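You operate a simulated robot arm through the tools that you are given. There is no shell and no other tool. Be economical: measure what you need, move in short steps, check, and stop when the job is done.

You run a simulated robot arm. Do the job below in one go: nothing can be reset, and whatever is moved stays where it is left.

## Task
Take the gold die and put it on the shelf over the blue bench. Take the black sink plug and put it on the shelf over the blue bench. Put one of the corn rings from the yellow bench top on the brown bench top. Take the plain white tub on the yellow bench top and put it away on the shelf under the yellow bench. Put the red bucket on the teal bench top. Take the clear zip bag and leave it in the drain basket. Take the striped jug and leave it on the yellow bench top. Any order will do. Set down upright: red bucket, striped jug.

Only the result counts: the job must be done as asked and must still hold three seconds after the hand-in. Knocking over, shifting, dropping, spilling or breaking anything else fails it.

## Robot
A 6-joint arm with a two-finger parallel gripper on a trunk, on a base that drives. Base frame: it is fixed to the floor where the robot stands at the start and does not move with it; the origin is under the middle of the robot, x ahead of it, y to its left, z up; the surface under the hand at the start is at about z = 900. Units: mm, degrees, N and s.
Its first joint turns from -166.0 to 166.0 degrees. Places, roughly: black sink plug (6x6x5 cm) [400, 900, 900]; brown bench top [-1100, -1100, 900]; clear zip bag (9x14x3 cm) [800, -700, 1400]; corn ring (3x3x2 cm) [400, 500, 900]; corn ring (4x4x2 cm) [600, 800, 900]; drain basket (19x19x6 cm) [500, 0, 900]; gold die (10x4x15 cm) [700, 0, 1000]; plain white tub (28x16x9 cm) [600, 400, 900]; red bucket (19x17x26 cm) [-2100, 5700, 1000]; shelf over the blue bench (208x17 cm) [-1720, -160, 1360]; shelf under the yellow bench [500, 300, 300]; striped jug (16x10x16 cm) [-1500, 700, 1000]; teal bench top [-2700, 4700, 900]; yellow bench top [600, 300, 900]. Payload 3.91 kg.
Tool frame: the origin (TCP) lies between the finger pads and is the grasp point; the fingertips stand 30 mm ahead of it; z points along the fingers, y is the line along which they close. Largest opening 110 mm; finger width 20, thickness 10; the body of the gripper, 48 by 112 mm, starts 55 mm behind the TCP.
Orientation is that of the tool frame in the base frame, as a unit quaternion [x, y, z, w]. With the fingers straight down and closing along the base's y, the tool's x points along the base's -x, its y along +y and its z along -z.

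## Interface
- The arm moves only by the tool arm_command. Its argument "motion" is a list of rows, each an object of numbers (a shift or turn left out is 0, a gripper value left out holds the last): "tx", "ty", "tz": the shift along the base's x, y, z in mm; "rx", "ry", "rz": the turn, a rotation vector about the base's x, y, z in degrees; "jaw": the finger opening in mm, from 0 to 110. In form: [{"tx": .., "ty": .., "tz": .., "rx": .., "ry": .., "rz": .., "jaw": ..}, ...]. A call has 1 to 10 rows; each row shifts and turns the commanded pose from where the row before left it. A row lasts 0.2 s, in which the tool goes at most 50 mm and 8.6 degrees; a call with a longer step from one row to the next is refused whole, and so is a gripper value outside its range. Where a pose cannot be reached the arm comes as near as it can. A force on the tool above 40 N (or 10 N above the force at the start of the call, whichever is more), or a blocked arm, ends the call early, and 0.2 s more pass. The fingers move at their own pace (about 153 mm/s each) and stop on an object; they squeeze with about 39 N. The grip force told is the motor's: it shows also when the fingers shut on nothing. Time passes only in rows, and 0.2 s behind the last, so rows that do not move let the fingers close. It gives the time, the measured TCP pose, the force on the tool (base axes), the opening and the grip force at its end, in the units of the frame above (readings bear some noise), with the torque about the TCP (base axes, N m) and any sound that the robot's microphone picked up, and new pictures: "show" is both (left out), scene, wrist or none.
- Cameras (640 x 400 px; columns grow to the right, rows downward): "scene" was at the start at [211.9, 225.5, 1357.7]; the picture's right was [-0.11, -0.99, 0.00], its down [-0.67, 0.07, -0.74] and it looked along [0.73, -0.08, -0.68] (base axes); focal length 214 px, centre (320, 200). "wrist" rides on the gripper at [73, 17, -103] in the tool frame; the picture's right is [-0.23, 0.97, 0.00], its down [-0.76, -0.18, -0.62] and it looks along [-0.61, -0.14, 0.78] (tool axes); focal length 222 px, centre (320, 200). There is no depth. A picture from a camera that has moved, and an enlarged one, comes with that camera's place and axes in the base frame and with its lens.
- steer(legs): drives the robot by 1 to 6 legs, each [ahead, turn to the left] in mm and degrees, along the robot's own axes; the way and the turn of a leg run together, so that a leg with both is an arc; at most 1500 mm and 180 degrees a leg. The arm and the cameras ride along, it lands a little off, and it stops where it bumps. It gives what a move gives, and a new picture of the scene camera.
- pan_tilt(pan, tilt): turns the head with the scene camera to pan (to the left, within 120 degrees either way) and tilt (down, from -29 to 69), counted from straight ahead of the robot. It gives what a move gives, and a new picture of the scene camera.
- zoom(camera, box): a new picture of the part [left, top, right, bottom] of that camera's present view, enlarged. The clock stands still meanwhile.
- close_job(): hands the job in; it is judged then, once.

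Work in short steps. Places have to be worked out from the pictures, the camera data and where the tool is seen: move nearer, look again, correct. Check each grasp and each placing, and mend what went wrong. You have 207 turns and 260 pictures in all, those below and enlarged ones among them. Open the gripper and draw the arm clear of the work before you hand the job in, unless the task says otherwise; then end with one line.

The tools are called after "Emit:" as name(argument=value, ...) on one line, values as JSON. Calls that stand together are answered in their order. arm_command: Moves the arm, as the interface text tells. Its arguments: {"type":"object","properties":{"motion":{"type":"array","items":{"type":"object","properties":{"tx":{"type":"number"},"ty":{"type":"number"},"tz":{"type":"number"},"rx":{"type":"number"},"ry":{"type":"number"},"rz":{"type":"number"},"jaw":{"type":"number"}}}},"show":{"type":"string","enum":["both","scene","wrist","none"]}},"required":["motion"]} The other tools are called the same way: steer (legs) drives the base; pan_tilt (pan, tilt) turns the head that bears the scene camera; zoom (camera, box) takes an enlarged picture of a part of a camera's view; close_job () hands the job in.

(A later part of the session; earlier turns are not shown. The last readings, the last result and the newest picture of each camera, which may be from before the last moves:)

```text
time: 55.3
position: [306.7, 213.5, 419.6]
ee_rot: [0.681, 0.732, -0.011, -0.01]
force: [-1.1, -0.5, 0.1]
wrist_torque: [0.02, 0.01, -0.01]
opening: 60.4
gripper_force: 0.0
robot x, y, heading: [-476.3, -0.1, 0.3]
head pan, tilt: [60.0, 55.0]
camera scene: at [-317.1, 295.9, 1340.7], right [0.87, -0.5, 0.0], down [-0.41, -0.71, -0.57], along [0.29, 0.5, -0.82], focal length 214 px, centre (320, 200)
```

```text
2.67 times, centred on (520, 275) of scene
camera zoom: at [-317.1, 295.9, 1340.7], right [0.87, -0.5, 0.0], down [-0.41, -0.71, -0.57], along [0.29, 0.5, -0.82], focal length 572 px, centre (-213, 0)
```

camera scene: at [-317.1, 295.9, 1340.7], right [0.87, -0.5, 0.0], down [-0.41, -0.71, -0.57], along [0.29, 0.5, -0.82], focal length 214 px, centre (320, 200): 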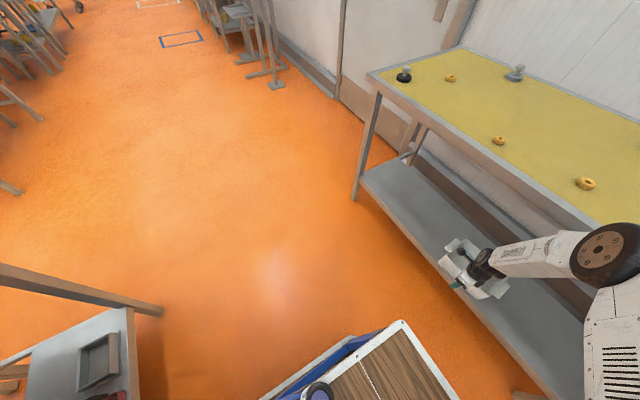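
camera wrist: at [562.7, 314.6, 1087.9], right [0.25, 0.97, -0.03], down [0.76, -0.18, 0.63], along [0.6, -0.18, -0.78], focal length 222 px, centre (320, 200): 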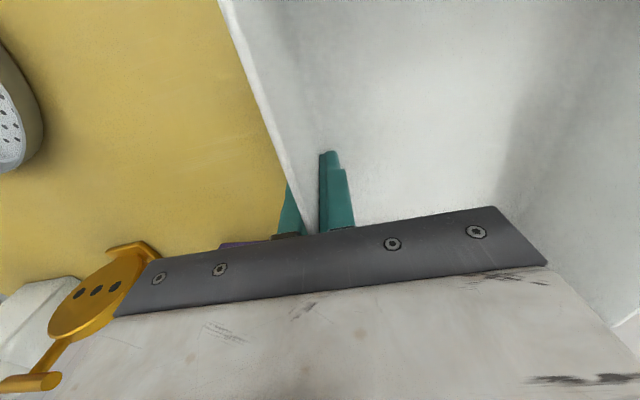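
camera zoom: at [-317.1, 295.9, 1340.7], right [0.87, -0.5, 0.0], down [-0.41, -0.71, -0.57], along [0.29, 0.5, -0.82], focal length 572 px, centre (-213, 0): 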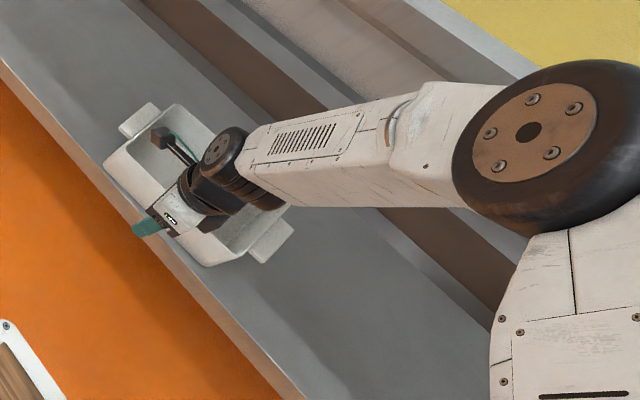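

The tub stands level on the shelf. I withdraw the arm from under the bench and raise it.

Emit:
arm_command(motion=[{"tx": -45}, {"tx": -45}, {"tx": -30}, {"tz": 45, "rz": 8}, {"tz": 45, "rz": 8}, {"tz": 45, "rz": 8}, {"tz": 45, "rz": 8}, {"tz": 45, "rz": 8}, {"tz": 45, "rz": 8}, {"tz": 45, "rz": 8}], show="none")

Emit:
arm_command(motion=[{"tz": 45, "rz": 8}, {"tz": 45, "rz": 8}, {"tz": 45, "rz": 8}, {"tz": 45, "rz": 6}, {"tz": 45}, {"tz": 45}, {"tz": 45}], show="none")

Emit:
pan_tilt(pan=20, tilt=45)

Emit:
pan_tilt(pan=-45, tilt=10)

```text
time: 57.5
position: [190.0, 213.4, 733.2]
ee_rot: [0.256, 0.966, -0.013, -0.003]
force: [0.0, -0.3, 0.0]
wrist_torque: [0.04, 0.0, 0.0]
opening: 59.9
gripper_force: 0.2
robot x, y, heading: [-482.4, -1.3, 0.2]
head pan, tilt: [60.0, 55.0]
```

```text
time: 59.1
position: [186.4, 209.8, 1049.2]
ee_rot: [-0.002, 1.0, -0.014, 0.0]
force: [0.0, 0.2, 0.2]
wrist_torque: [-0.02, 0.02, 0.0]
opening: 60.0
gripper_force: 0.1
robot x, y, heading: [-482.5, 0.4, -0.1]
head pan, tilt: [60.0, 55.0]
```

```text
time: 60.2
position: [188.3, 209.7, 1048.7]
ee_rot: [-0.001, 1.0, -0.012, -0.001]
force: [0.0, -0.8, -0.3]
wrist_torque: [0.0, 0.0, -0.03]
opening: 60.4
gripper_force: 0.1
robot x, y, heading: [-481.7, -0.4, 0.1]
head pan, tilt: [20.0, 45.0]
camera scene: at [-276.9, 261.5, 1354.1], right [0.35, -0.94, 0.0], down [-0.66, -0.24, -0.71], along [0.66, 0.24, -0.71], focal length 214 px, centre (320, 200)
```

scene: 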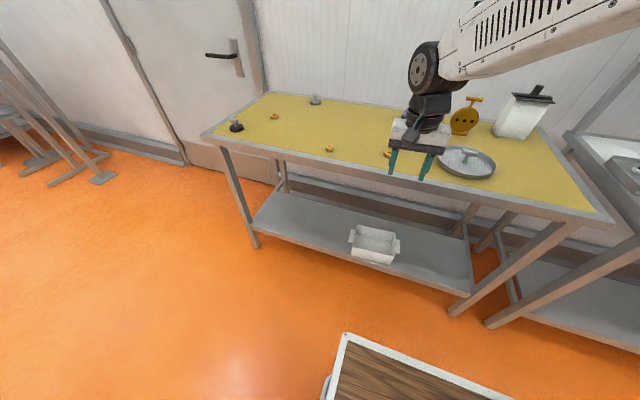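

```text
time: 61.5
position: [187.7, 209.2, 1049.5]
ee_rot: [-0.001, 1.0, -0.013, 0.0]
force: [-0.3, -0.5, 0.3]
wrist_torque: [0.03, 0.01, 0.05]
opening: 60.0
gripper_force: 0.1
robot x, y, heading: [-480.1, 1.6, 0.5]
head pan, tilt: [-45.0, 10.0]
camera scene: at [-287.2, 167.9, 1409.1], right [-0.7, -0.71, 0.0], down [-0.12, 0.12, -0.98], along [0.7, -0.69, -0.17], focal length 214 px, centre (320, 200)
```

scene: 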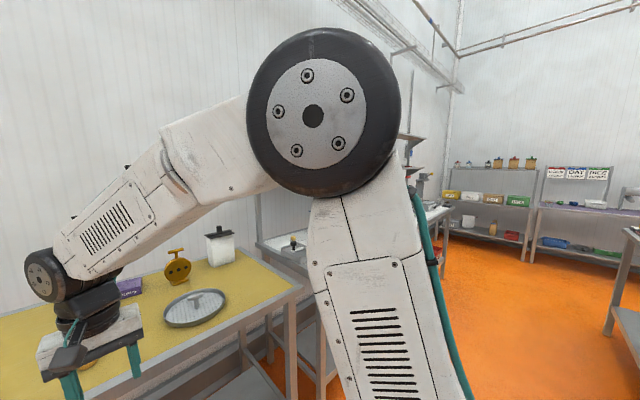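

The tub is safely stored. Next is the zip bag near (800,-700,1400): I tuck the arm higher and closer, then drive forward, turn right and move along the aisle.

Emit:
arm_command(motion=[{"tz": 40, "tx": -20, "ty": -30}, {"tz": 40, "tx": -20, "ty": -30}, {"tz": 40, "tx": -20, "ty": -30}, {"tz": 40, "tx": -20, "ty": -30}, {"tz": 40, "tx": -20, "ty": -30}], show="none")

Emit:
steer(legs=[[150, 0], [0, -70]])

Emit:
pan_tilt(pan=50, tilt=25)

```text
refused: row 1 steps farther than a row can; nothing moved
```

```text
time: 65.9
position: [113.3, -544.9, 1048.3]
ee_rot: [0.562, 0.827, -0.011, -0.007]
force: [0.3, -0.2, 0.8]
wrist_torque: [0.02, 0.02, -0.02]
opening: 59.9
gripper_force: 0.0
robot x, y, heading: [-330.0, -2.0, -68.4]
head pan, tilt: [-45.0, 10.0]
camera scene: at [-100.7, -120.5, 1409.1], right [-0.92, 0.4, 0.0], down [0.07, 0.16, -0.98], along [-0.39, -0.9, -0.17], focal length 214 px, centre (320, 200)
```

scene: 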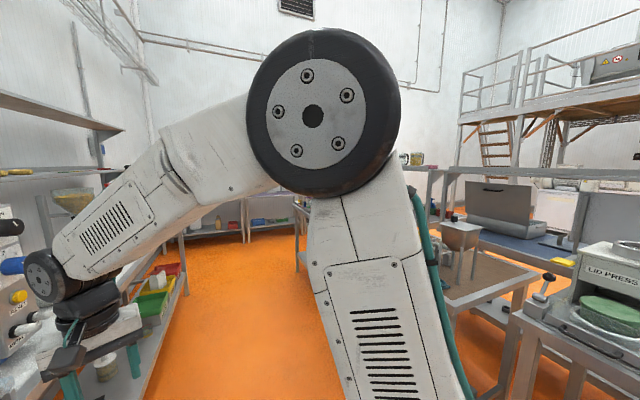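

```text
time: 67.6
position: [112.1, -545.5, 1048.6]
ee_rot: [0.561, 0.827, -0.011, -0.008]
force: [-0.1, -0.1, -0.6]
wrist_torque: [-0.01, -0.01, -0.01]
opening: 59.7
gripper_force: 0.0
robot x, y, heading: [-329.9, 0.2, -68.6]
head pan, tilt: [50.0, 25.0]
camera scene: at [23.5, -64.0, 1384.7], right [-0.31, -0.95, 0.0], down [-0.4, 0.13, -0.91], along [0.86, -0.28, -0.42], focal length 214 px, centre (320, 200)
```

scene: 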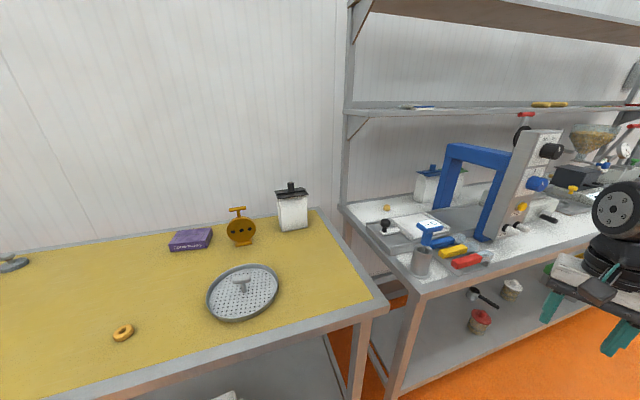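

The arm tuck was refused (row too long), but the turn went clear. The shelf at z≈1400 shows a flat item; zoom on it.

Emit:
zoom(camera="scene", box=[340, 40, 600, 200])

```text
2.46 times, centred on (470, 120) of scene
camera zoom: at [23.5, -64.0, 1384.7], right [-0.31, -0.95, 0.0], down [-0.4, 0.13, -0.91], along [0.86, -0.28, -0.42], focal length 528 px, centre (-49, 397)
```

zoom: 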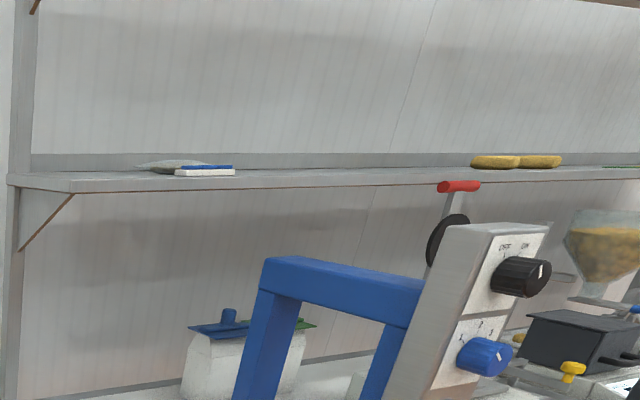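

A greyish bag with a blue/white item beside it lies on the shelf (surface ≈1350–1360, front edge x≈660, wall behind). I tuck and raise the arm before driving on.

Emit:
arm_command(motion=[{"tx": -11, "ty": 28, "tz": 35}, {"tx": -11, "ty": 28, "tz": 35}, {"tx": -11, "ty": 28, "tz": 35}, {"tx": -11, "ty": 28, "tz": 35}, {"tx": -11, "ty": 28, "tz": 35}, {"tz": 45}, {"tz": 45}, {"tz": 45}, {"tz": 45}], show="none")

Emit:
steer(legs=[[470, 0], [0, 68]])

Emit:
pan_tilt(pan=-20, tilt=15)

```text
time: 69.6
position: [57.1, -405.9, 1404.8]
ee_rot: [0.561, 0.828, -0.01, -0.009]
force: [0.2, 0.4, 0.8]
wrist_torque: [0.02, 0.02, 0.02]
opening: 60.0
gripper_force: 0.0
robot x, y, heading: [-330.7, 1.7, -68.2]
head pan, tilt: [50.0, 25.0]
```

```text
time: 75.3
position: [360.0, -214.8, 1404.0]
ee_rot: [-0.002, 1.0, -0.014, 0.0]
force: [0.2, 0.3, 0.5]
wrist_torque: [-0.01, -0.01, 0.02]
opening: 60.2
gripper_force: 0.2
robot x, y, heading: [-158.4, -425.9, 0.3]
head pan, tilt: [50.0, 25.0]
camera scene: at [28.1, -120.3, 1384.7], right [0.77, -0.64, 0.0], down [-0.27, -0.33, -0.91], along [0.58, 0.7, -0.42], focal length 214 px, centre (320, 200)
```

scene: 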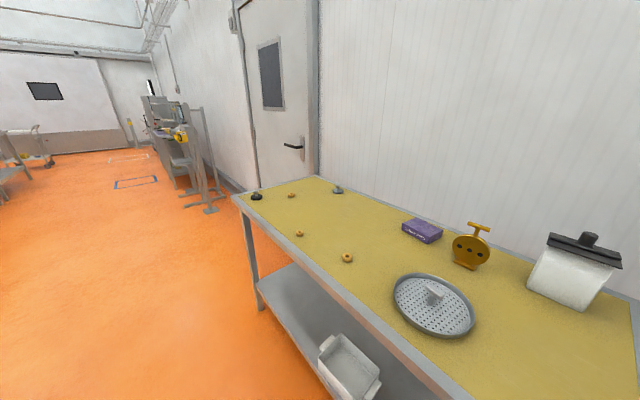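

```text
time: 76.8
position: [358.1, -213.5, 1404.9]
ee_rot: [-0.004, 1.0, -0.013, 0.001]
force: [-0.2, 0.4, 0.5]
wrist_torque: [-0.01, 0.01, 0.01]
opening: 60.0
gripper_force: 0.0
robot x, y, heading: [-155.4, -430.0, 0.2]
head pan, tilt: [-20.0, 15.0]
camera scene: at [57.5, -222.6, 1400.9], right [-0.33, -0.94, 0.0], down [-0.24, 0.09, -0.97], along [0.91, -0.32, -0.26], focal length 214 px, centre (320, 200)
```

scene: 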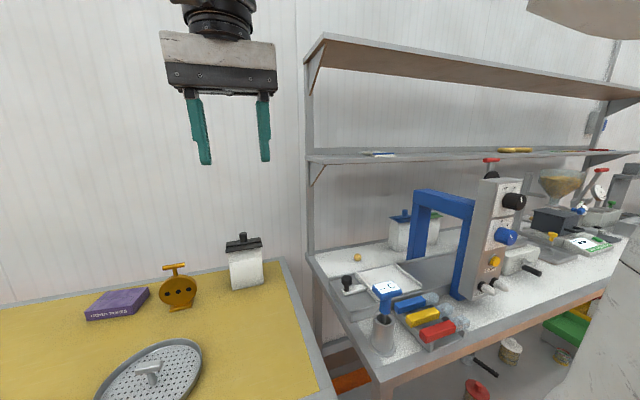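

Lower shelf is about z≈1343 with front x≈690; the upper one is about z≈1640, reaching to x≈600. Drive forward 70 mm and raise the wrist camera in front of the shelf to look down on the bag.

Emit:
steer(legs=[[70, 0]])

Emit:
arm_command(motion=[{"ty": -42, "tz": 20}, {"ty": -42, "tz": 20}, {"ty": -42, "tz": 20, "tx": 10}, {"ty": -42, "tz": 20, "tx": 10}, {"ty": -42, "tz": 20, "tx": 10}, {"ty": -42, "tz": 10, "tx": 10}, {"ty": -42, "ry": -7}, {"ty": -42, "ry": -7}, {"ty": -42, "ry": -7}, {}])

```text
time: 77.8
position: [428.5, -214.0, 1404.9]
ee_rot: [-0.002, 1.0, -0.012, 0.001]
force: [-0.3, -0.4, 0.4]
wrist_torque: [-0.02, -0.01, -0.03]
opening: 59.8
gripper_force: 0.2
robot x, y, heading: [-88.8, -425.8, 0.2]
head pan, tilt: [-20.0, 15.0]
camera scene: at [127.7, -222.7, 1400.9], right [-0.34, -0.94, 0.0], down [-0.24, 0.09, -0.97], along [0.91, -0.33, -0.26], focal length 214 px, centre (320, 200)
```

scene: 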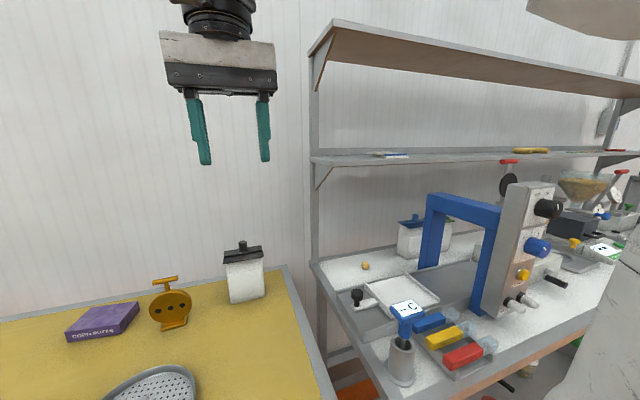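

```text
time: 80.0
position: [473.7, -596.4, 1469.2]
ee_rot: [0.0, 0.983, -0.013, 0.183]
force: [0.1, 0.0, 0.6]
wrist_torque: [-0.01, 0.03, 0.01]
opening: 59.9
gripper_force: 0.0
out of reach, approached as far as the arm can: row 4, 5, 6
robot x, y, heading: [-90.0, -425.5, 0.4]
head pan, tilt: [-20.0, 15.0]
camera scene: at [127.7, -222.7, 1401.0], right [-0.34, -0.94, 0.0], down [-0.24, 0.09, -0.97], along [0.91, -0.33, -0.26], focal length 214 px, centre (320, 200)
camera wrist: at [368.3, -577.3, 1538.3], right [0.22, 0.97, 0.06], down [0.49, -0.16, 0.86], along [0.85, -0.16, -0.51], focal length 222 px, centre (320, 200)
```

scene: 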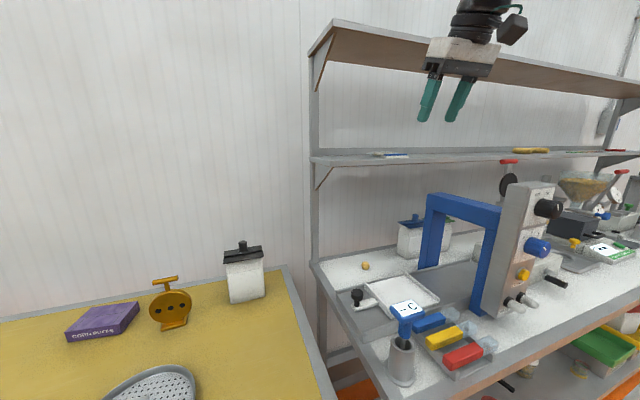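
wrist: 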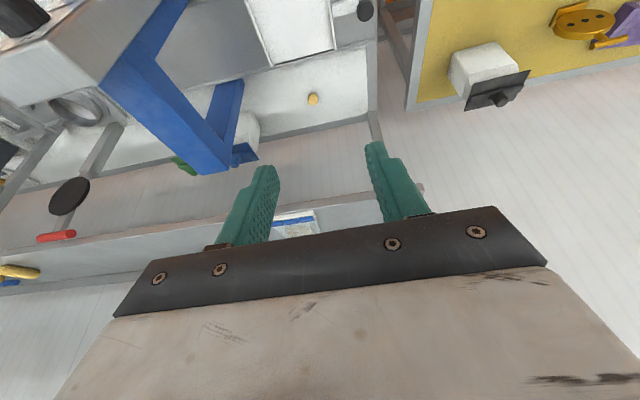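

Emit:
zoom(camera="wrist", box=[220, 160, 420, 260])

```text
3.20 times, centred on (320, 210) of wrist
camera zoom: at [368.3, -577.3, 1538.3], right [0.22, 0.97, 0.06], down [0.49, -0.16, 0.86], along [0.85, -0.16, -0.51], focal length 711 px, centre (320, 168)
```

zoom: 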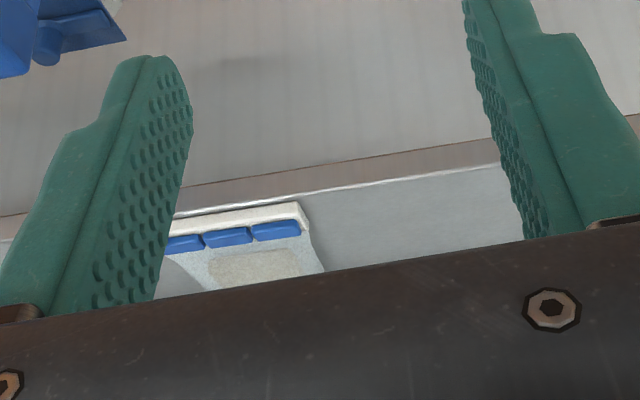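

The item is the bag: its white/blue header lies at the shelf's front edge (x≈720, y≈-655..-742), the body extends back. I pitch the tool to 55° and come in front of it, jaws fully open.

Emit:
arm_command(motion=[{"tx": 5, "ty": -26, "tz": -8, "ry": -8.5, "jaw": 110}, {"tx": 5, "ty": -26, "tz": -8, "ry": -8.5}, {"tx": 10, "ty": -26, "tz": -8, "ry": -8.5}, {"tx": 10, "ty": -26, "tz": -8, "ry": -8.5}, {"tx": 30}, {"tx": 30}, {}])

Emit:
zoom(camera="wrist", box=[160, 60, 480, 260])

```text
time: 81.6
position: [565.0, -698.4, 1432.0]
ee_rot: [0.004, 0.887, -0.013, 0.462]
force: [0.4, 0.4, 0.3]
wrist_torque: [-0.01, 0.01, -0.02]
opening: 110.2
gripper_force: 0.0
robot x, y, heading: [-86.5, -423.7, 0.4]
head pan, tilt: [-20.0, 15.0]
camera scene: at [127.6, -222.7, 1401.0], right [-0.34, -0.94, 0.0], down [-0.24, 0.09, -0.97], along [0.91, -0.33, -0.26], focal length 214 px, centre (320, 200)
camera wrist: at [438.3, -680.0, 1432.8], right [0.15, 0.97, 0.17], down [-0.08, -0.16, 0.98], along [0.99, -0.16, 0.05], focal length 222 px, centre (320, 200)
```

scene: 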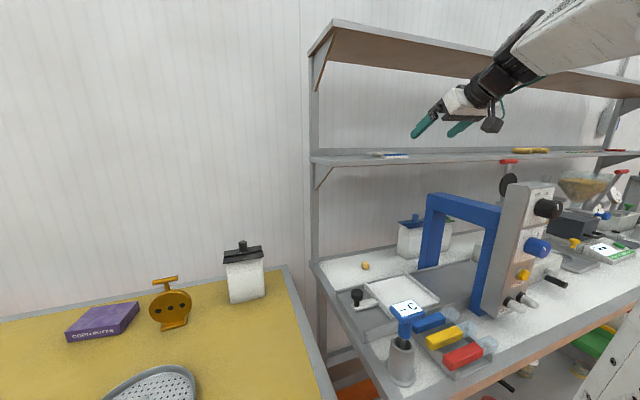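
wrist: 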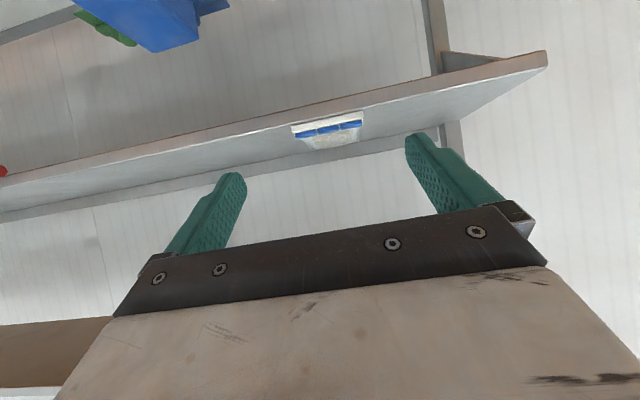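

```text
2.00 times, centred on (320, 160) of wrist
camera zoom: at [438.3, -680.0, 1432.8], right [0.15, 0.97, 0.17], down [-0.08, -0.16, 0.98], along [0.99, -0.16, 0.05], focal length 444 px, centre (320, 280)
```

zoom: 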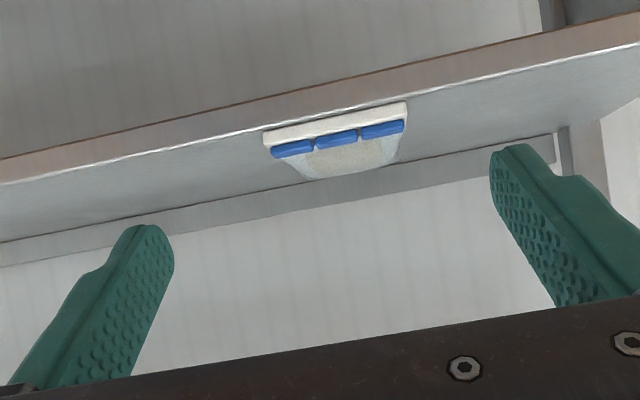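

Triangulating the two wrist views gives shelf top z≈1363, edge x≈680, bag centred at y≈-697 with its middle near x≈750. Advance above the bag.

Emit:
arm_command(motion=[{"tx": 40}, {"tx": 40}, {"tx": 40}, {"tx": 40}, {}])

Emit:
zoom(camera="wrist", box=[160, 60, 480, 260])

```text
time: 82.8
position: [724.1, -696.2, 1434.1]
ee_rot: [0.005, 0.887, -0.013, 0.462]
force: [0.3, -0.2, -0.4]
wrist_torque: [0.0, 0.01, 0.01]
opening: 110.3
gripper_force: 0.0
robot x, y, heading: [-86.1, -426.1, 0.2]
head pan, tilt: [-20.0, 15.0]
camera scene: at [127.6, -222.7, 1401.0], right [-0.34, -0.94, 0.0], down [-0.24, 0.09, -0.97], along [0.91, -0.33, -0.26], focal length 214 px, centre (320, 200)
camera wrist: at [598.2, -678.1, 1432.6], right [0.15, 0.97, 0.17], down [-0.08, -0.16, 0.98], along [0.99, -0.16, 0.05], focal length 222 px, centre (320, 200)
```

scene: 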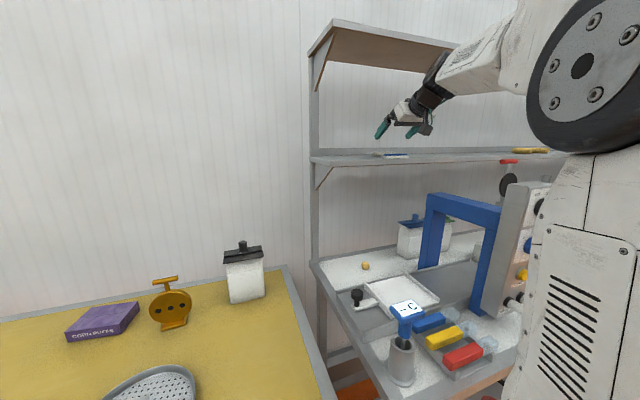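
wrist: 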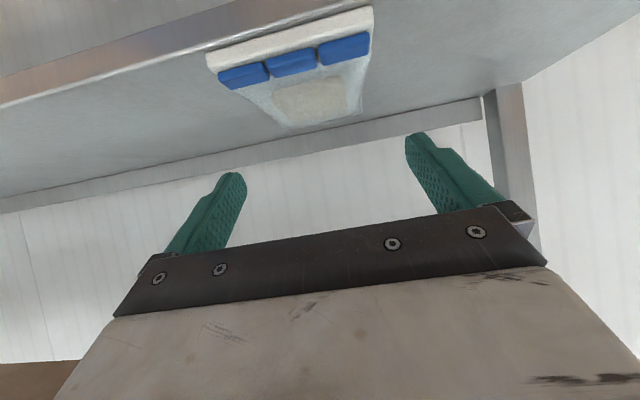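

```text
2.00 times, centred on (320, 160) of wrist
camera zoom: at [598.2, -678.1, 1432.6], right [0.15, 0.97, 0.17], down [-0.08, -0.16, 0.98], along [0.99, -0.16, 0.05], focal length 444 px, centre (320, 280)
```

zoom: 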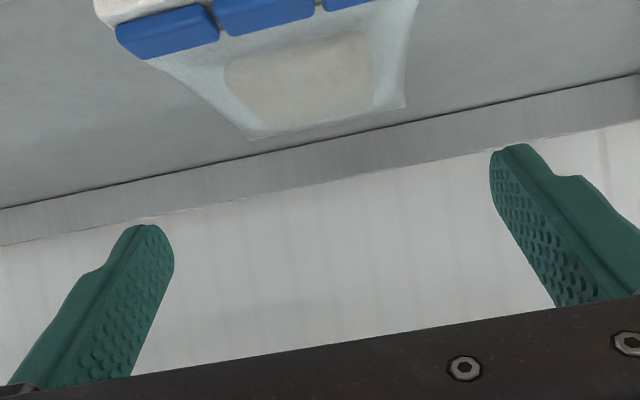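

A third view fixes it better: header at x≈715, z≈1350, y -744..-656; the bag reaches to about x≈860. I go to x≈765 and descend to z≈1373, then close.

Emit:
arm_command(motion=[{"tx": 40, "ty": -4}, {"tz": -20}, {"tz": -20}, {"tz": -10}, {"tz": -6}, {}], show="wrist")

```text
time: 84.2
position: [764.0, -701.5, 1379.2]
ee_rot: [0.005, 0.887, -0.013, 0.462]
force: [0.6, -0.4, 0.4]
wrist_torque: [0.0, -0.03, 0.01]
opening: 109.6
gripper_force: 0.0
robot x, y, heading: [-91.4, -428.1, 0.3]
head pan, tilt: [-20.0, 15.0]
camera wrist: at [638.7, -682.4, 1378.2], right [0.15, 0.97, 0.17], down [-0.08, -0.16, 0.98], along [0.99, -0.16, 0.05], focal length 222 px, centre (320, 200)
```

wrist: 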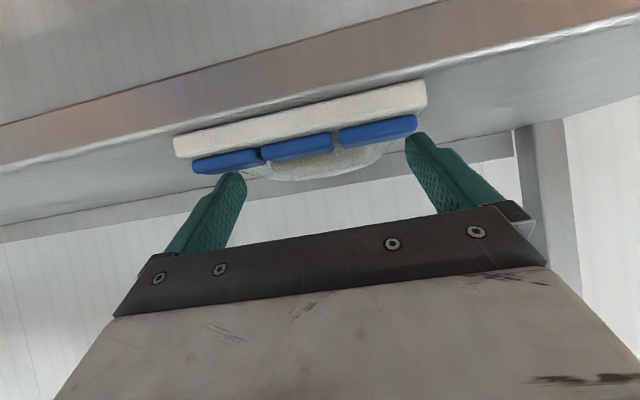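

Fingers are outside both sides of the bag. Lower 5 mm and close.

Emit:
arm_command(motion=[{"tz": -5}, {"jaw": 0}, {}, {}, {}], show="wrist")

```text
time: 85.4
position: [764.4, -700.5, 1377.3]
ee_rot: [0.003, 0.886, -0.013, 0.463]
force: [7.2, 4.2, 24.7]
wrist_torque: [1.14, -0.54, -0.03]
opening: 89.4
gripper_force: 38.6
robot x, y, heading: [-87.8, -425.0, 0.2]
head pan, tilt: [-20.0, 15.0]
camera wrist: at [638.4, -681.3, 1375.0], right [0.15, 0.97, 0.17], down [-0.08, -0.16, 0.98], along [0.99, -0.16, 0.05], focal length 222 px, centre (320, 200)
```

wrist: 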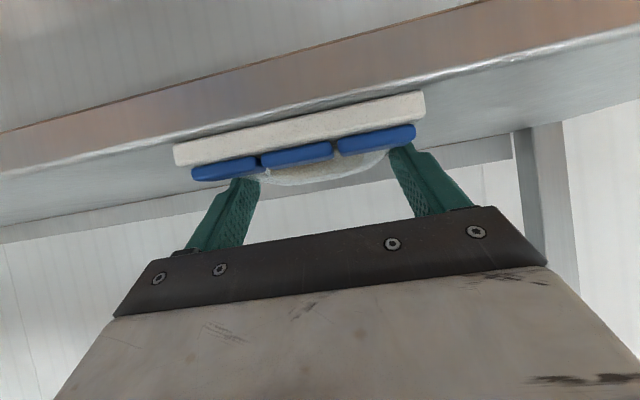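

Gripped at 89 mm but the tips press on the shelf. Lift slowly and check.

Emit:
arm_command(motion=[{"tz": 3}, {"tz": 3}, {"tz": 4}, {"tz": 5}, {"tz": 8}, {"tz": 8}, {}])

```text
time: 87.0
position: [765.3, -701.4, 1404.5]
ee_rot: [0.005, 0.887, -0.013, 0.462]
force: [0.7, 0.1, -0.9]
wrist_torque: [0.01, 0.03, -0.03]
opening: 89.4
gripper_force: 39.3
robot x, y, heading: [-91.0, -419.6, 0.4]
head pan, tilt: [-20.0, 15.0]
camera scene: at [127.7, -222.7, 1401.0], right [-0.34, -0.94, 0.0], down [-0.24, 0.09, -0.97], along [0.91, -0.33, -0.26], focal length 214 px, centre (320, 200)
camera wrist: at [639.1, -682.8, 1404.2], right [0.15, 0.97, 0.17], down [-0.08, -0.16, 0.98], along [0.99, -0.16, 0.05], focal length 222 px, centre (320, 200)
```

scene: 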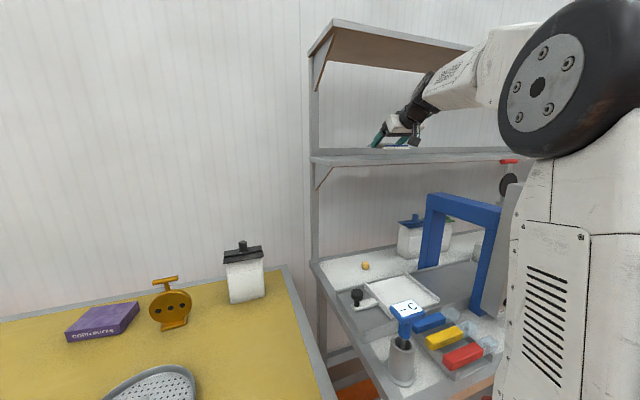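
wrist: 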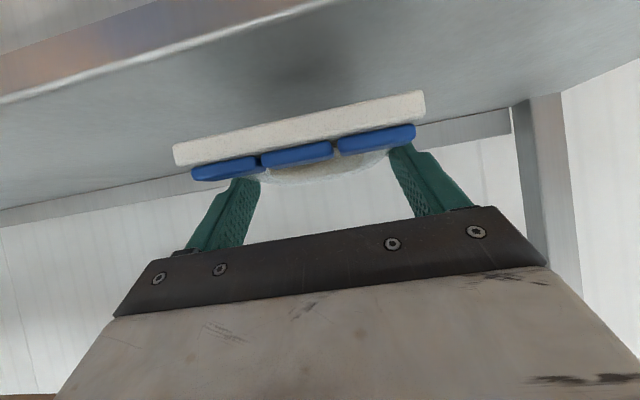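

The bag is held. Pull it out from the shelf and take a close look at the basket.

Emit:
arm_command(motion=[{"tx": -25, "tz": 8}, {"tx": -40}, {"tx": -45}, {"tx": -45}, {"tx": -45, "ty": 15}, {"tx": -30, "ty": 35}, {"ty": 45}, {"ty": 45}, {"ty": 45}, {"ty": 45}], show="none")

Emit:
pan_tilt(pan=35, tilt=45)

Emit:
zoom(camera="scene", box=[240, 120, 440, 270])

```text
time: 89.2
position: [533.6, -469.8, 1412.9]
ee_rot: [0.004, 0.887, -0.012, 0.462]
force: [-0.2, 0.0, -0.6]
wrist_torque: [0.0, 0.01, -0.03]
opening: 89.2
gripper_force: 38.7
robot x, y, heading: [-86.3, -426.6, 0.4]
head pan, tilt: [-20.0, 15.0]
```

```text
time: 90.4
position: [533.7, -470.5, 1414.5]
ee_rot: [0.004, 0.887, -0.013, 0.461]
force: [0.4, 0.1, -1.3]
wrist_torque: [0.0, 0.02, -0.02]
opening: 89.2
gripper_force: 38.4
robot x, y, heading: [-88.3, -427.0, 0.4]
head pan, tilt: [35.0, 45.0]
camera scene: at [106.1, -144.2, 1354.2], right [0.58, -0.82, 0.0], down [-0.58, -0.41, -0.71], along [0.58, 0.41, -0.71], focal length 214 px, centre (320, 200)
```

scene: 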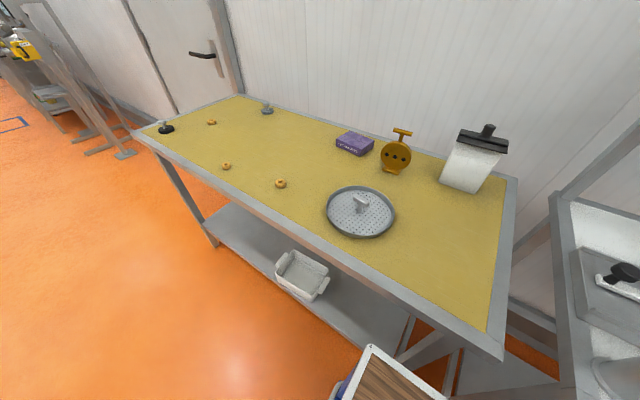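

```text
2.67 times, centred on (340, 195) of scene
camera zoom: at [106.1, -144.2, 1354.2], right [0.58, -0.82, 0.0], down [-0.58, -0.41, -0.71], along [0.58, 0.41, -0.71], focal length 572 px, centre (267, 213)
```

zoom: 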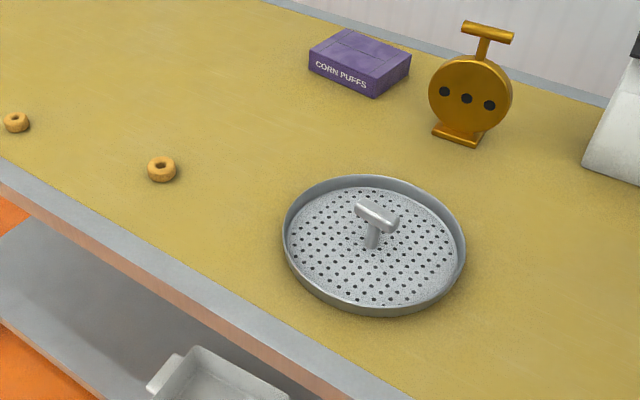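

The basket has a low rim and a central T-handle (bar along y at about (493,-5), top ≈60 mm). I'll lean the bag on that handle: bag's long side along y, tilted so its near edge lies inside the rim. First I back off 110 mm for room and turn the tool by 90°.

Emit:
steer(legs=[[-110, 0]])

Emit:
arm_command(motion=[{"rz": 8.5, "ty": 10, "tz": -15}, {"rz": 8.5, "ty": 15, "tz": -15}, {"rz": 8.5, "ty": 20, "tz": -15}, {"rz": 8.5, "ty": 20, "tz": -15}, {"rz": 8.5, "ty": 20, "tz": -15}, {"rz": 8.5, "ty": 20, "tz": -15}, {"rz": 8.5, "ty": 20, "tz": -15}, {"rz": 8.5, "ty": 20, "tz": -15}, {"rz": 8.5, "ty": 20, "tz": -15}, {"rz": 8.5, "ty": 20, "tz": -15}], show="scene")

```text
time: 91.6
position: [421.3, -472.3, 1414.4]
ee_rot: [0.006, 0.887, -0.014, 0.462]
force: [0.4, 0.1, -0.9]
wrist_torque: [0.02, 0.02, 0.0]
opening: 89.2
gripper_force: 38.9
robot x, y, heading: [-200.6, -423.5, -0.1]
head pan, tilt: [35.0, 45.0]
camera scene: at [-4.8, -145.5, 1354.2], right [0.57, -0.82, 0.0], down [-0.58, -0.41, -0.71], along [0.58, 0.41, -0.71], focal length 214 px, centre (320, 200)
```

scene: 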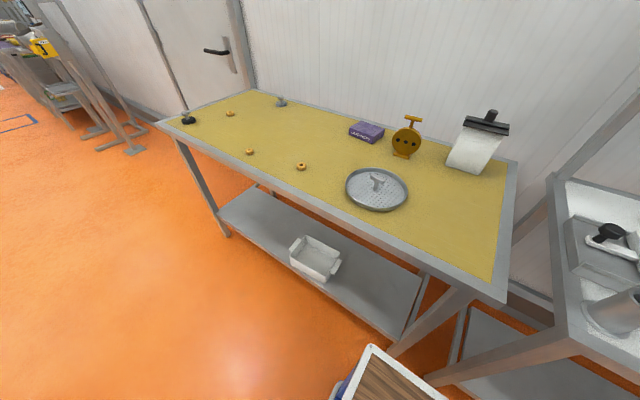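

```text
time: 93.8
position: [419.5, -288.7, 1264.0]
ee_rot: [-0.595, 0.657, 0.302, 0.35]
force: [-0.2, 0.0, -0.1]
wrist_torque: [-0.05, 0.01, -0.02]
opening: 88.9
gripper_force: 39.5
robot x, y, heading: [-201.3, -425.6, -0.1]
head pan, tilt: [35.0, 45.0]
camera scene: at [-5.2, -145.5, 1354.2], right [0.57, -0.82, 0.0], down [-0.58, -0.41, -0.71], along [0.58, 0.41, -0.71], focal length 214 px, centre (320, 200)
```

scene: 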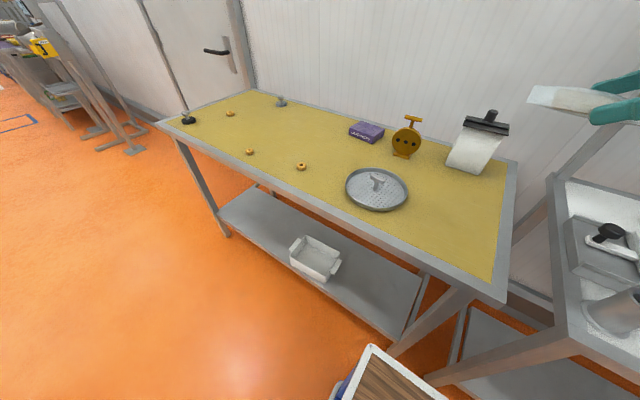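

Basket centre re-measured at about (496,-5). Finish the yaw and roll the bag 45°, moving to above and in front of the basket.

Emit:
arm_command(motion=[{"rz": 5, "ty": 25, "tz": -15}, {"ry": -7.5, "ty": 30, "tz": -20}, {"ry": -7.5, "ty": 30, "tz": -20}, {"ry": -7.5, "ty": 30, "tz": -20}, {"ry": -7.5, "ty": 30, "tz": -20, "tx": 5}, {"ry": -7.5, "ty": 30, "tz": -20, "tx": 5}, {"ry": -7.5, "ty": 30, "tz": -20, "tx": 5}, {"ty": 30, "tz": -20, "tx": 8}, {"tz": -20}, {}])

```text
time: 96.0
position: [457.7, -65.2, 1156.0]
ee_rot: [0.699, -0.457, -0.057, -0.547]
force: [-0.6, 0.8, -0.9]
wrist_torque: [-0.03, -0.03, -0.01]
opening: 89.0
gripper_force: 39.0
out of reach, approached as far as the arm can: row 7, 8, 9
robot x, y, heading: [-198.4, -428.2, -0.3]
head pan, tilt: [35.0, 45.0]
camera scene: at [-4.8, -145.4, 1354.1], right [0.57, -0.82, 0.0], down [-0.58, -0.41, -0.71], along [0.58, 0.41, -0.71], focal length 214 px, centre (320, 200)
camera wrist: at [444.1, -192.6, 1142.3], right [-0.81, 0.15, -0.56], down [-0.57, -0.07, 0.81], along [0.08, 0.99, 0.14], focal length 222 px, centre (320, 200)
```

scene: 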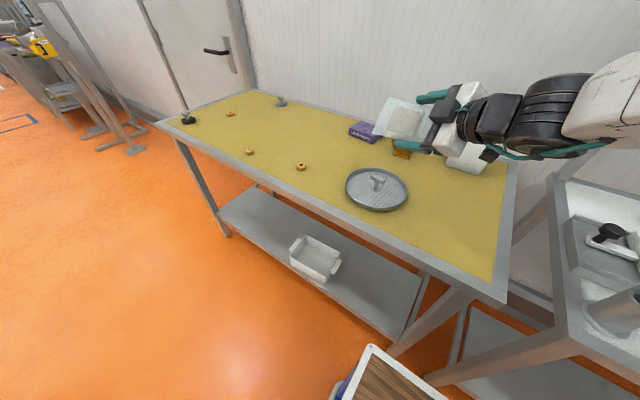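
wrist: 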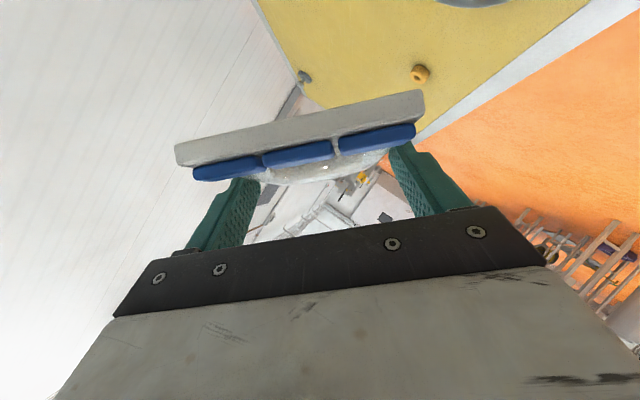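

The pose was reached only approximately (probably too close in). I back off another 120 mm and move the arm forward the same amount to see whether it clears up.

Emit:
steer(legs=[[-130, 0]])

Emit:
arm_command(motion=[{"tx": 30}, {"tx": 30}, {"tx": 30}, {"tx": 30}, {"tx": 10}, {}], show="scene")

```text
time: 97.3
position: [327.6, -63.9, 1156.7]
ee_rot: [0.701, -0.455, -0.059, -0.546]
force: [-1.0, -0.5, -0.9]
wrist_torque: [-0.02, 0.01, 0.0]
opening: 89.7
gripper_force: 38.6
robot x, y, heading: [-326.6, -428.4, 0.2]
head pan, tilt: [35.0, 45.0]
camera scene: at [-134.2, -145.0, 1354.1], right [0.58, -0.82, 0.0], down [-0.58, -0.41, -0.71], along [0.58, 0.41, -0.71], focal length 214 px, centre (320, 200)
```

scene: 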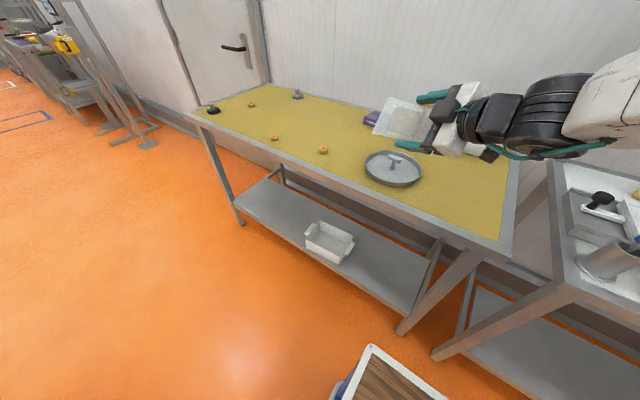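

```text
time: 98.7
position: [459.1, -63.7, 1155.4]
ee_rot: [0.701, -0.455, -0.059, -0.546]
force: [0.1, 0.2, 0.0]
wrist_torque: [-0.02, 0.0, 0.0]
opening: 89.0
gripper_force: 39.0
robot x, y, heading: [-328.8, -424.8, 0.4]
head pan, tilt: [35.0, 45.0]
camera scene: at [-134.2, -145.0, 1354.1], right [0.58, -0.82, 0.0], down [-0.58, -0.41, -0.71], along [0.58, 0.41, -0.71], focal length 214 px, centre (320, 200)
```

scene: 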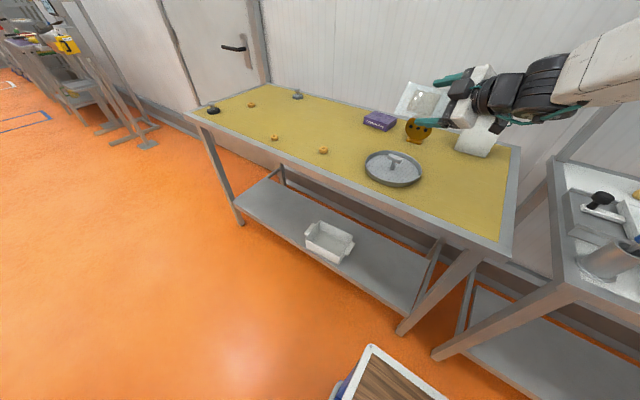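

Now the pose tracks exactly. Descend towards TCP ≈ (445,-30,1010) and check.

Emit:
arm_command(motion=[{"tx": -3, "ty": 8, "tz": -30}, {"tx": -3, "ty": 8, "tz": -30}, {"tx": -3, "ty": 8, "tz": -30}, {"tx": -3, "ty": 8, "tz": -30}, {"tx": -2, "ty": 2, "tz": -25}, {}], show="scene")

Emit:
zoom(camera="scene", box=[310, 80, 510, 220])

```text
time: 100.1
position: [482.5, -21.8, 1091.9]
ee_rot: [0.704, -0.459, -0.063, -0.539]
force: [-0.1, 0.1, -1.3]
wrist_torque: [-0.03, -0.04, 0.01]
opening: 89.1
gripper_force: 39.1
out of reach, approached as far as the arm can: row 2, 3, 4, 5
robot x, y, heading: [-328.6, -427.0, 0.3]
head pan, tilt: [35.0, 45.0]
camera scene: at [-134.2, -145.0, 1354.1], right [0.58, -0.82, 0.0], down [-0.58, -0.41, -0.71], along [0.58, 0.41, -0.71], focal length 214 px, centre (320, 200)
```

scene: 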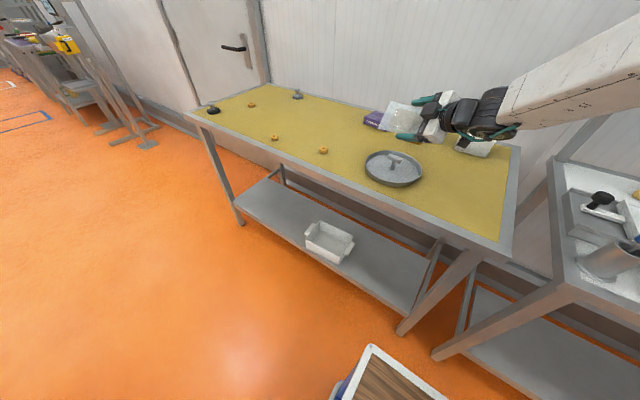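

```text
2.86 times, centred on (410, 150) of scene
camera zoom: at [-134.2, -145.0, 1354.1], right [0.58, -0.82, 0.0], down [-0.58, -0.41, -0.71], along [0.58, 0.41, -0.71], focal length 613 px, centre (63, 343)
```

zoom: 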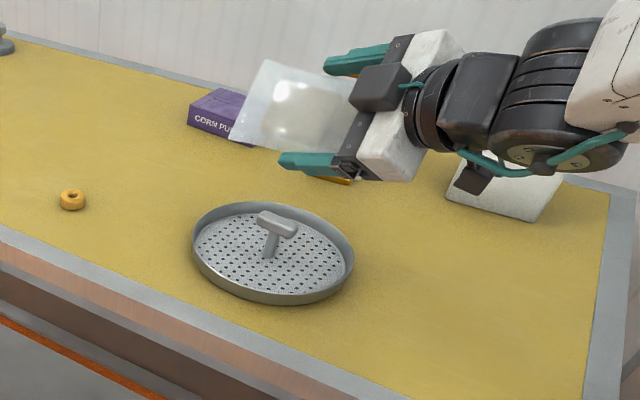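

That orientation isn't reachable here. Better plan: bag's long axis along x, far end down, leaning over the T-bar — the tool then stays almost vertical. I rise and undo the roll and yaw.

Emit:
arm_command(motion=[{"tz": 40, "ty": -20}, {"tz": 40, "ty": -20}, {"tz": 40, "ty": -20, "ry": 7.5}, {"tz": 30, "ty": -20, "ry": 7.5}, {"tz": 20, "ty": -20, "ry": 7.5}, {"tz": 10, "ty": -20, "ry": 7.5}, {"ty": -20, "ry": 7.5}, {"ty": -20, "ry": 7.5}], show="none")

Emit:
arm_command(motion=[{"rz": -8.5}, {"rz": -8.5}, {"rz": -8.5}, {"rz": -8.5}, {"rz": -8.5}, {"rz": -8.5}, {"rz": -8.5}, {"rz": -8.5}, {"rz": -8.5}, {"rz": -8.5}], show="scene")

```text
time: 101.9
position: [481.4, -184.6, 1270.1]
ee_rot: [-0.625, 0.63, 0.322, 0.329]
force: [-0.4, 0.6, -0.5]
wrist_torque: [-0.04, 0.01, -0.03]
opening: 89.2
gripper_force: 39.3
robot x, y, heading: [-329.7, -428.3, 0.3]
head pan, tilt: [35.0, 45.0]
```

```text
time: 104.1
position: [483.1, -183.3, 1272.2]
ee_rot: [-0.034, 0.887, 0.014, 0.461]
force: [0.6, 0.1, -0.4]
wrist_torque: [0.0, -0.01, 0.01]
opening: 89.2
gripper_force: 39.1
robot x, y, heading: [-327.1, -428.7, 0.3]
head pan, tilt: [35.0, 45.0]
camera scene: at [-134.2, -145.2, 1354.2], right [0.58, -0.82, 0.0], down [-0.58, -0.41, -0.71], along [0.58, 0.41, -0.71], focal length 214 px, centre (320, 200)
```

scene: 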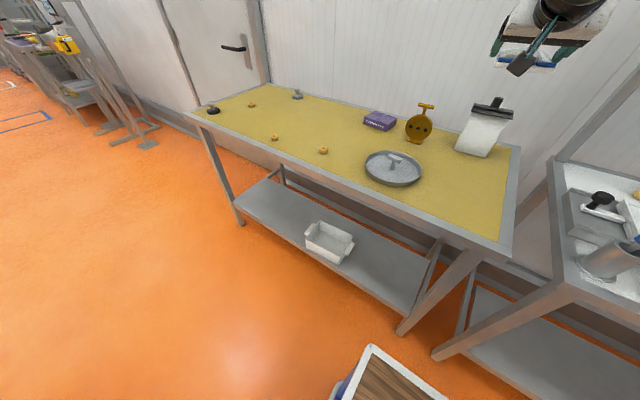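

Drive forward 100 mm, then pitch the far end down by 40° and move to above the basket.

Emit:
steer(legs=[[100, 0]])

Emit:
arm_command(motion=[{"rz": -4, "tx": -10, "ty": 25}, {"ry": 8, "tx": -10, "ty": 30}, {"ry": 8, "tx": -10, "ty": 30}, {"ry": 8, "tx": -10, "ty": 30, "tz": -20}, {"ry": 8, "tx": -10, "ty": 30, "tz": -25}, {"ry": 8, "tx": -10, "ty": 30, "tz": -25}, {"tz": -40}, {"tz": -40}, {}])

Emit:
zoom(camera="scene", box=[280, 60, 480, 220])

```text
time: 105.2
position: [584.1, -182.3, 1271.7]
ee_rot: [-0.034, 0.886, 0.014, 0.462]
force: [-0.1, 0.6, -0.7]
wrist_torque: [-0.03, -0.02, -0.02]
opening: 89.2
gripper_force: 38.1
robot x, y, heading: [-226.0, -422.2, 0.3]
head pan, tilt: [35.0, 45.0]
camera scene: at [-32.9, -144.4, 1354.1], right [0.58, -0.82, 0.0], down [-0.58, -0.41, -0.71], along [0.58, 0.41, -0.71], focal length 214 px, centre (320, 200)
```

scene: 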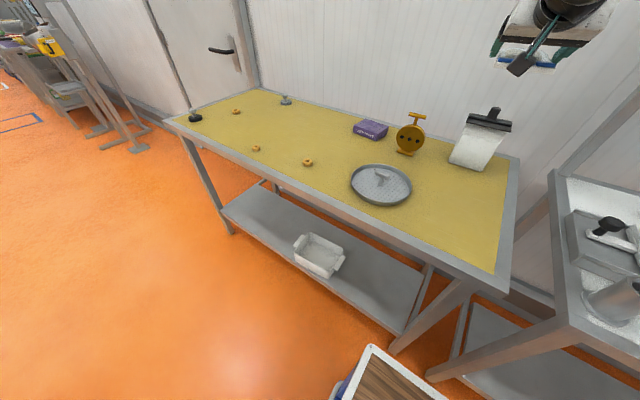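

```text
time: 107.2
position: [523.6, -9.9, 1124.1]
ee_rot: [-0.003, 0.992, 0.0, 0.13]
force: [0.2, 0.1, -0.8]
wrist_torque: [-0.02, 0.03, -0.03]
opening: 89.2
gripper_force: 38.9
robot x, y, heading: [-228.3, -428.0, 0.5]
head pan, tilt: [35.0, 45.0]
camera scene: at [-33.0, -144.4, 1354.1], right [0.58, -0.82, 0.0], down [-0.58, -0.41, -0.71], along [0.58, 0.41, -0.71], focal length 214 px, centre (320, 200)
camera wrist: at [426.3, 4.9, 1204.3], right [0.21, 0.98, 0.06], down [0.58, -0.17, 0.8], along [0.79, -0.14, -0.6], focal length 222 px, centre (320, 200)
```

scene: 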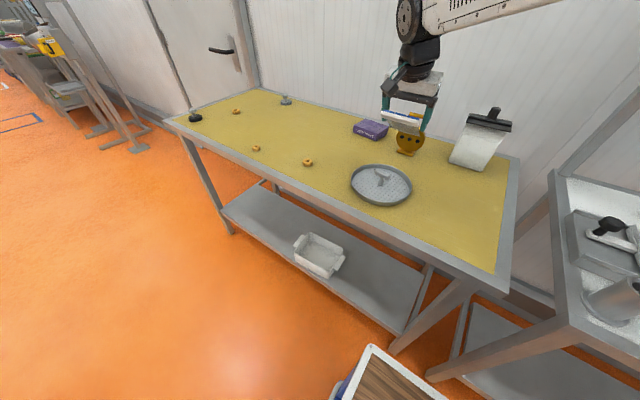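
wrist: 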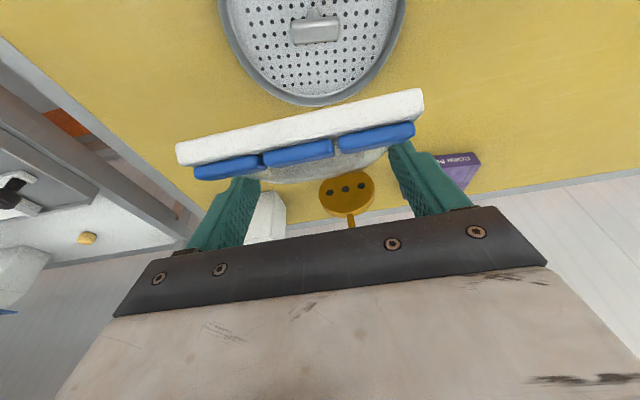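

```text
2.50 times, centred on (380, 140) of scene
camera zoom: at [-33.0, -144.4, 1354.1], right [0.58, -0.82, 0.0], down [-0.58, -0.41, -0.71], along [0.58, 0.41, -0.71], focal length 536 px, centre (170, 350)
```

zoom: 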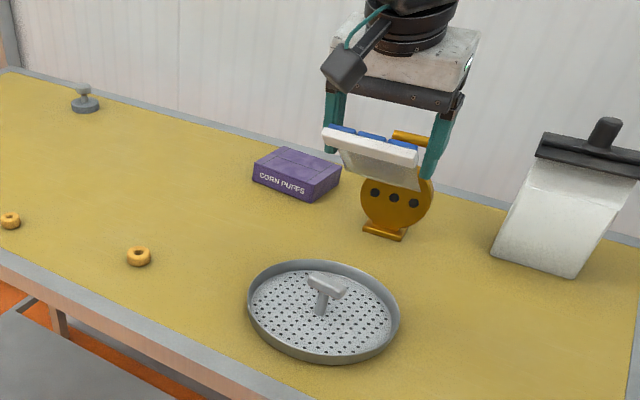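

The wrist view confirms the T-bar at (495,-2). Lower to just above leaning height.

Emit:
arm_command(motion=[{"tz": -35, "ty": 6, "tx": -3}, {"tz": -35}, {"tz": -25}, {"tz": -15}, {}], show="wrist")

Emit:
zoom(camera="scene", box=[300, 90, 460, 220])

```text
time: 108.4
position: [523.2, -4.6, 1012.2]
ee_rot: [-0.004, 0.992, 0.0, 0.13]
force: [-0.1, 0.5, -0.7]
wrist_torque: [0.0, 0.01, 0.0]
opening: 89.2
gripper_force: 39.0
robot x, y, heading: [-226.8, -422.8, 0.2]
head pan, tilt: [35.0, 45.0]
camera wrist: at [425.1, 11.2, 1092.7], right [0.21, 0.98, 0.06], down [0.58, -0.17, 0.8], along [0.79, -0.14, -0.6], focal length 222 px, centre (320, 200)
```

wrist: 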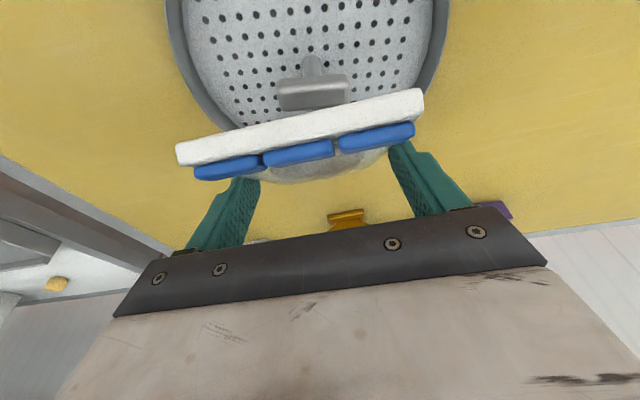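

```text
3.08 times, centred on (380, 155) of scene
camera zoom: at [-32.9, -144.4, 1354.1], right [0.58, -0.82, 0.0], down [-0.58, -0.41, -0.71], along [0.58, 0.41, -0.71], focal length 660 px, centre (135, 338)
```

zoom: 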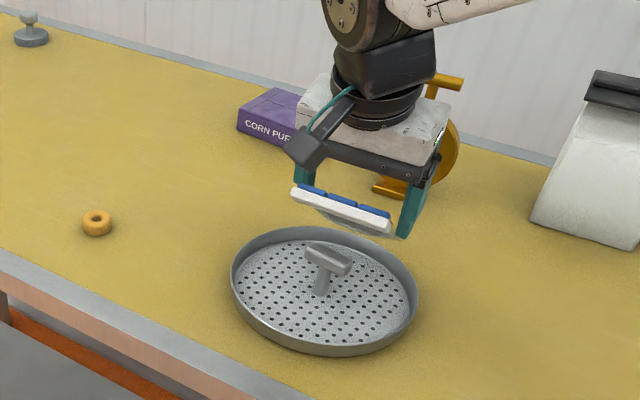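

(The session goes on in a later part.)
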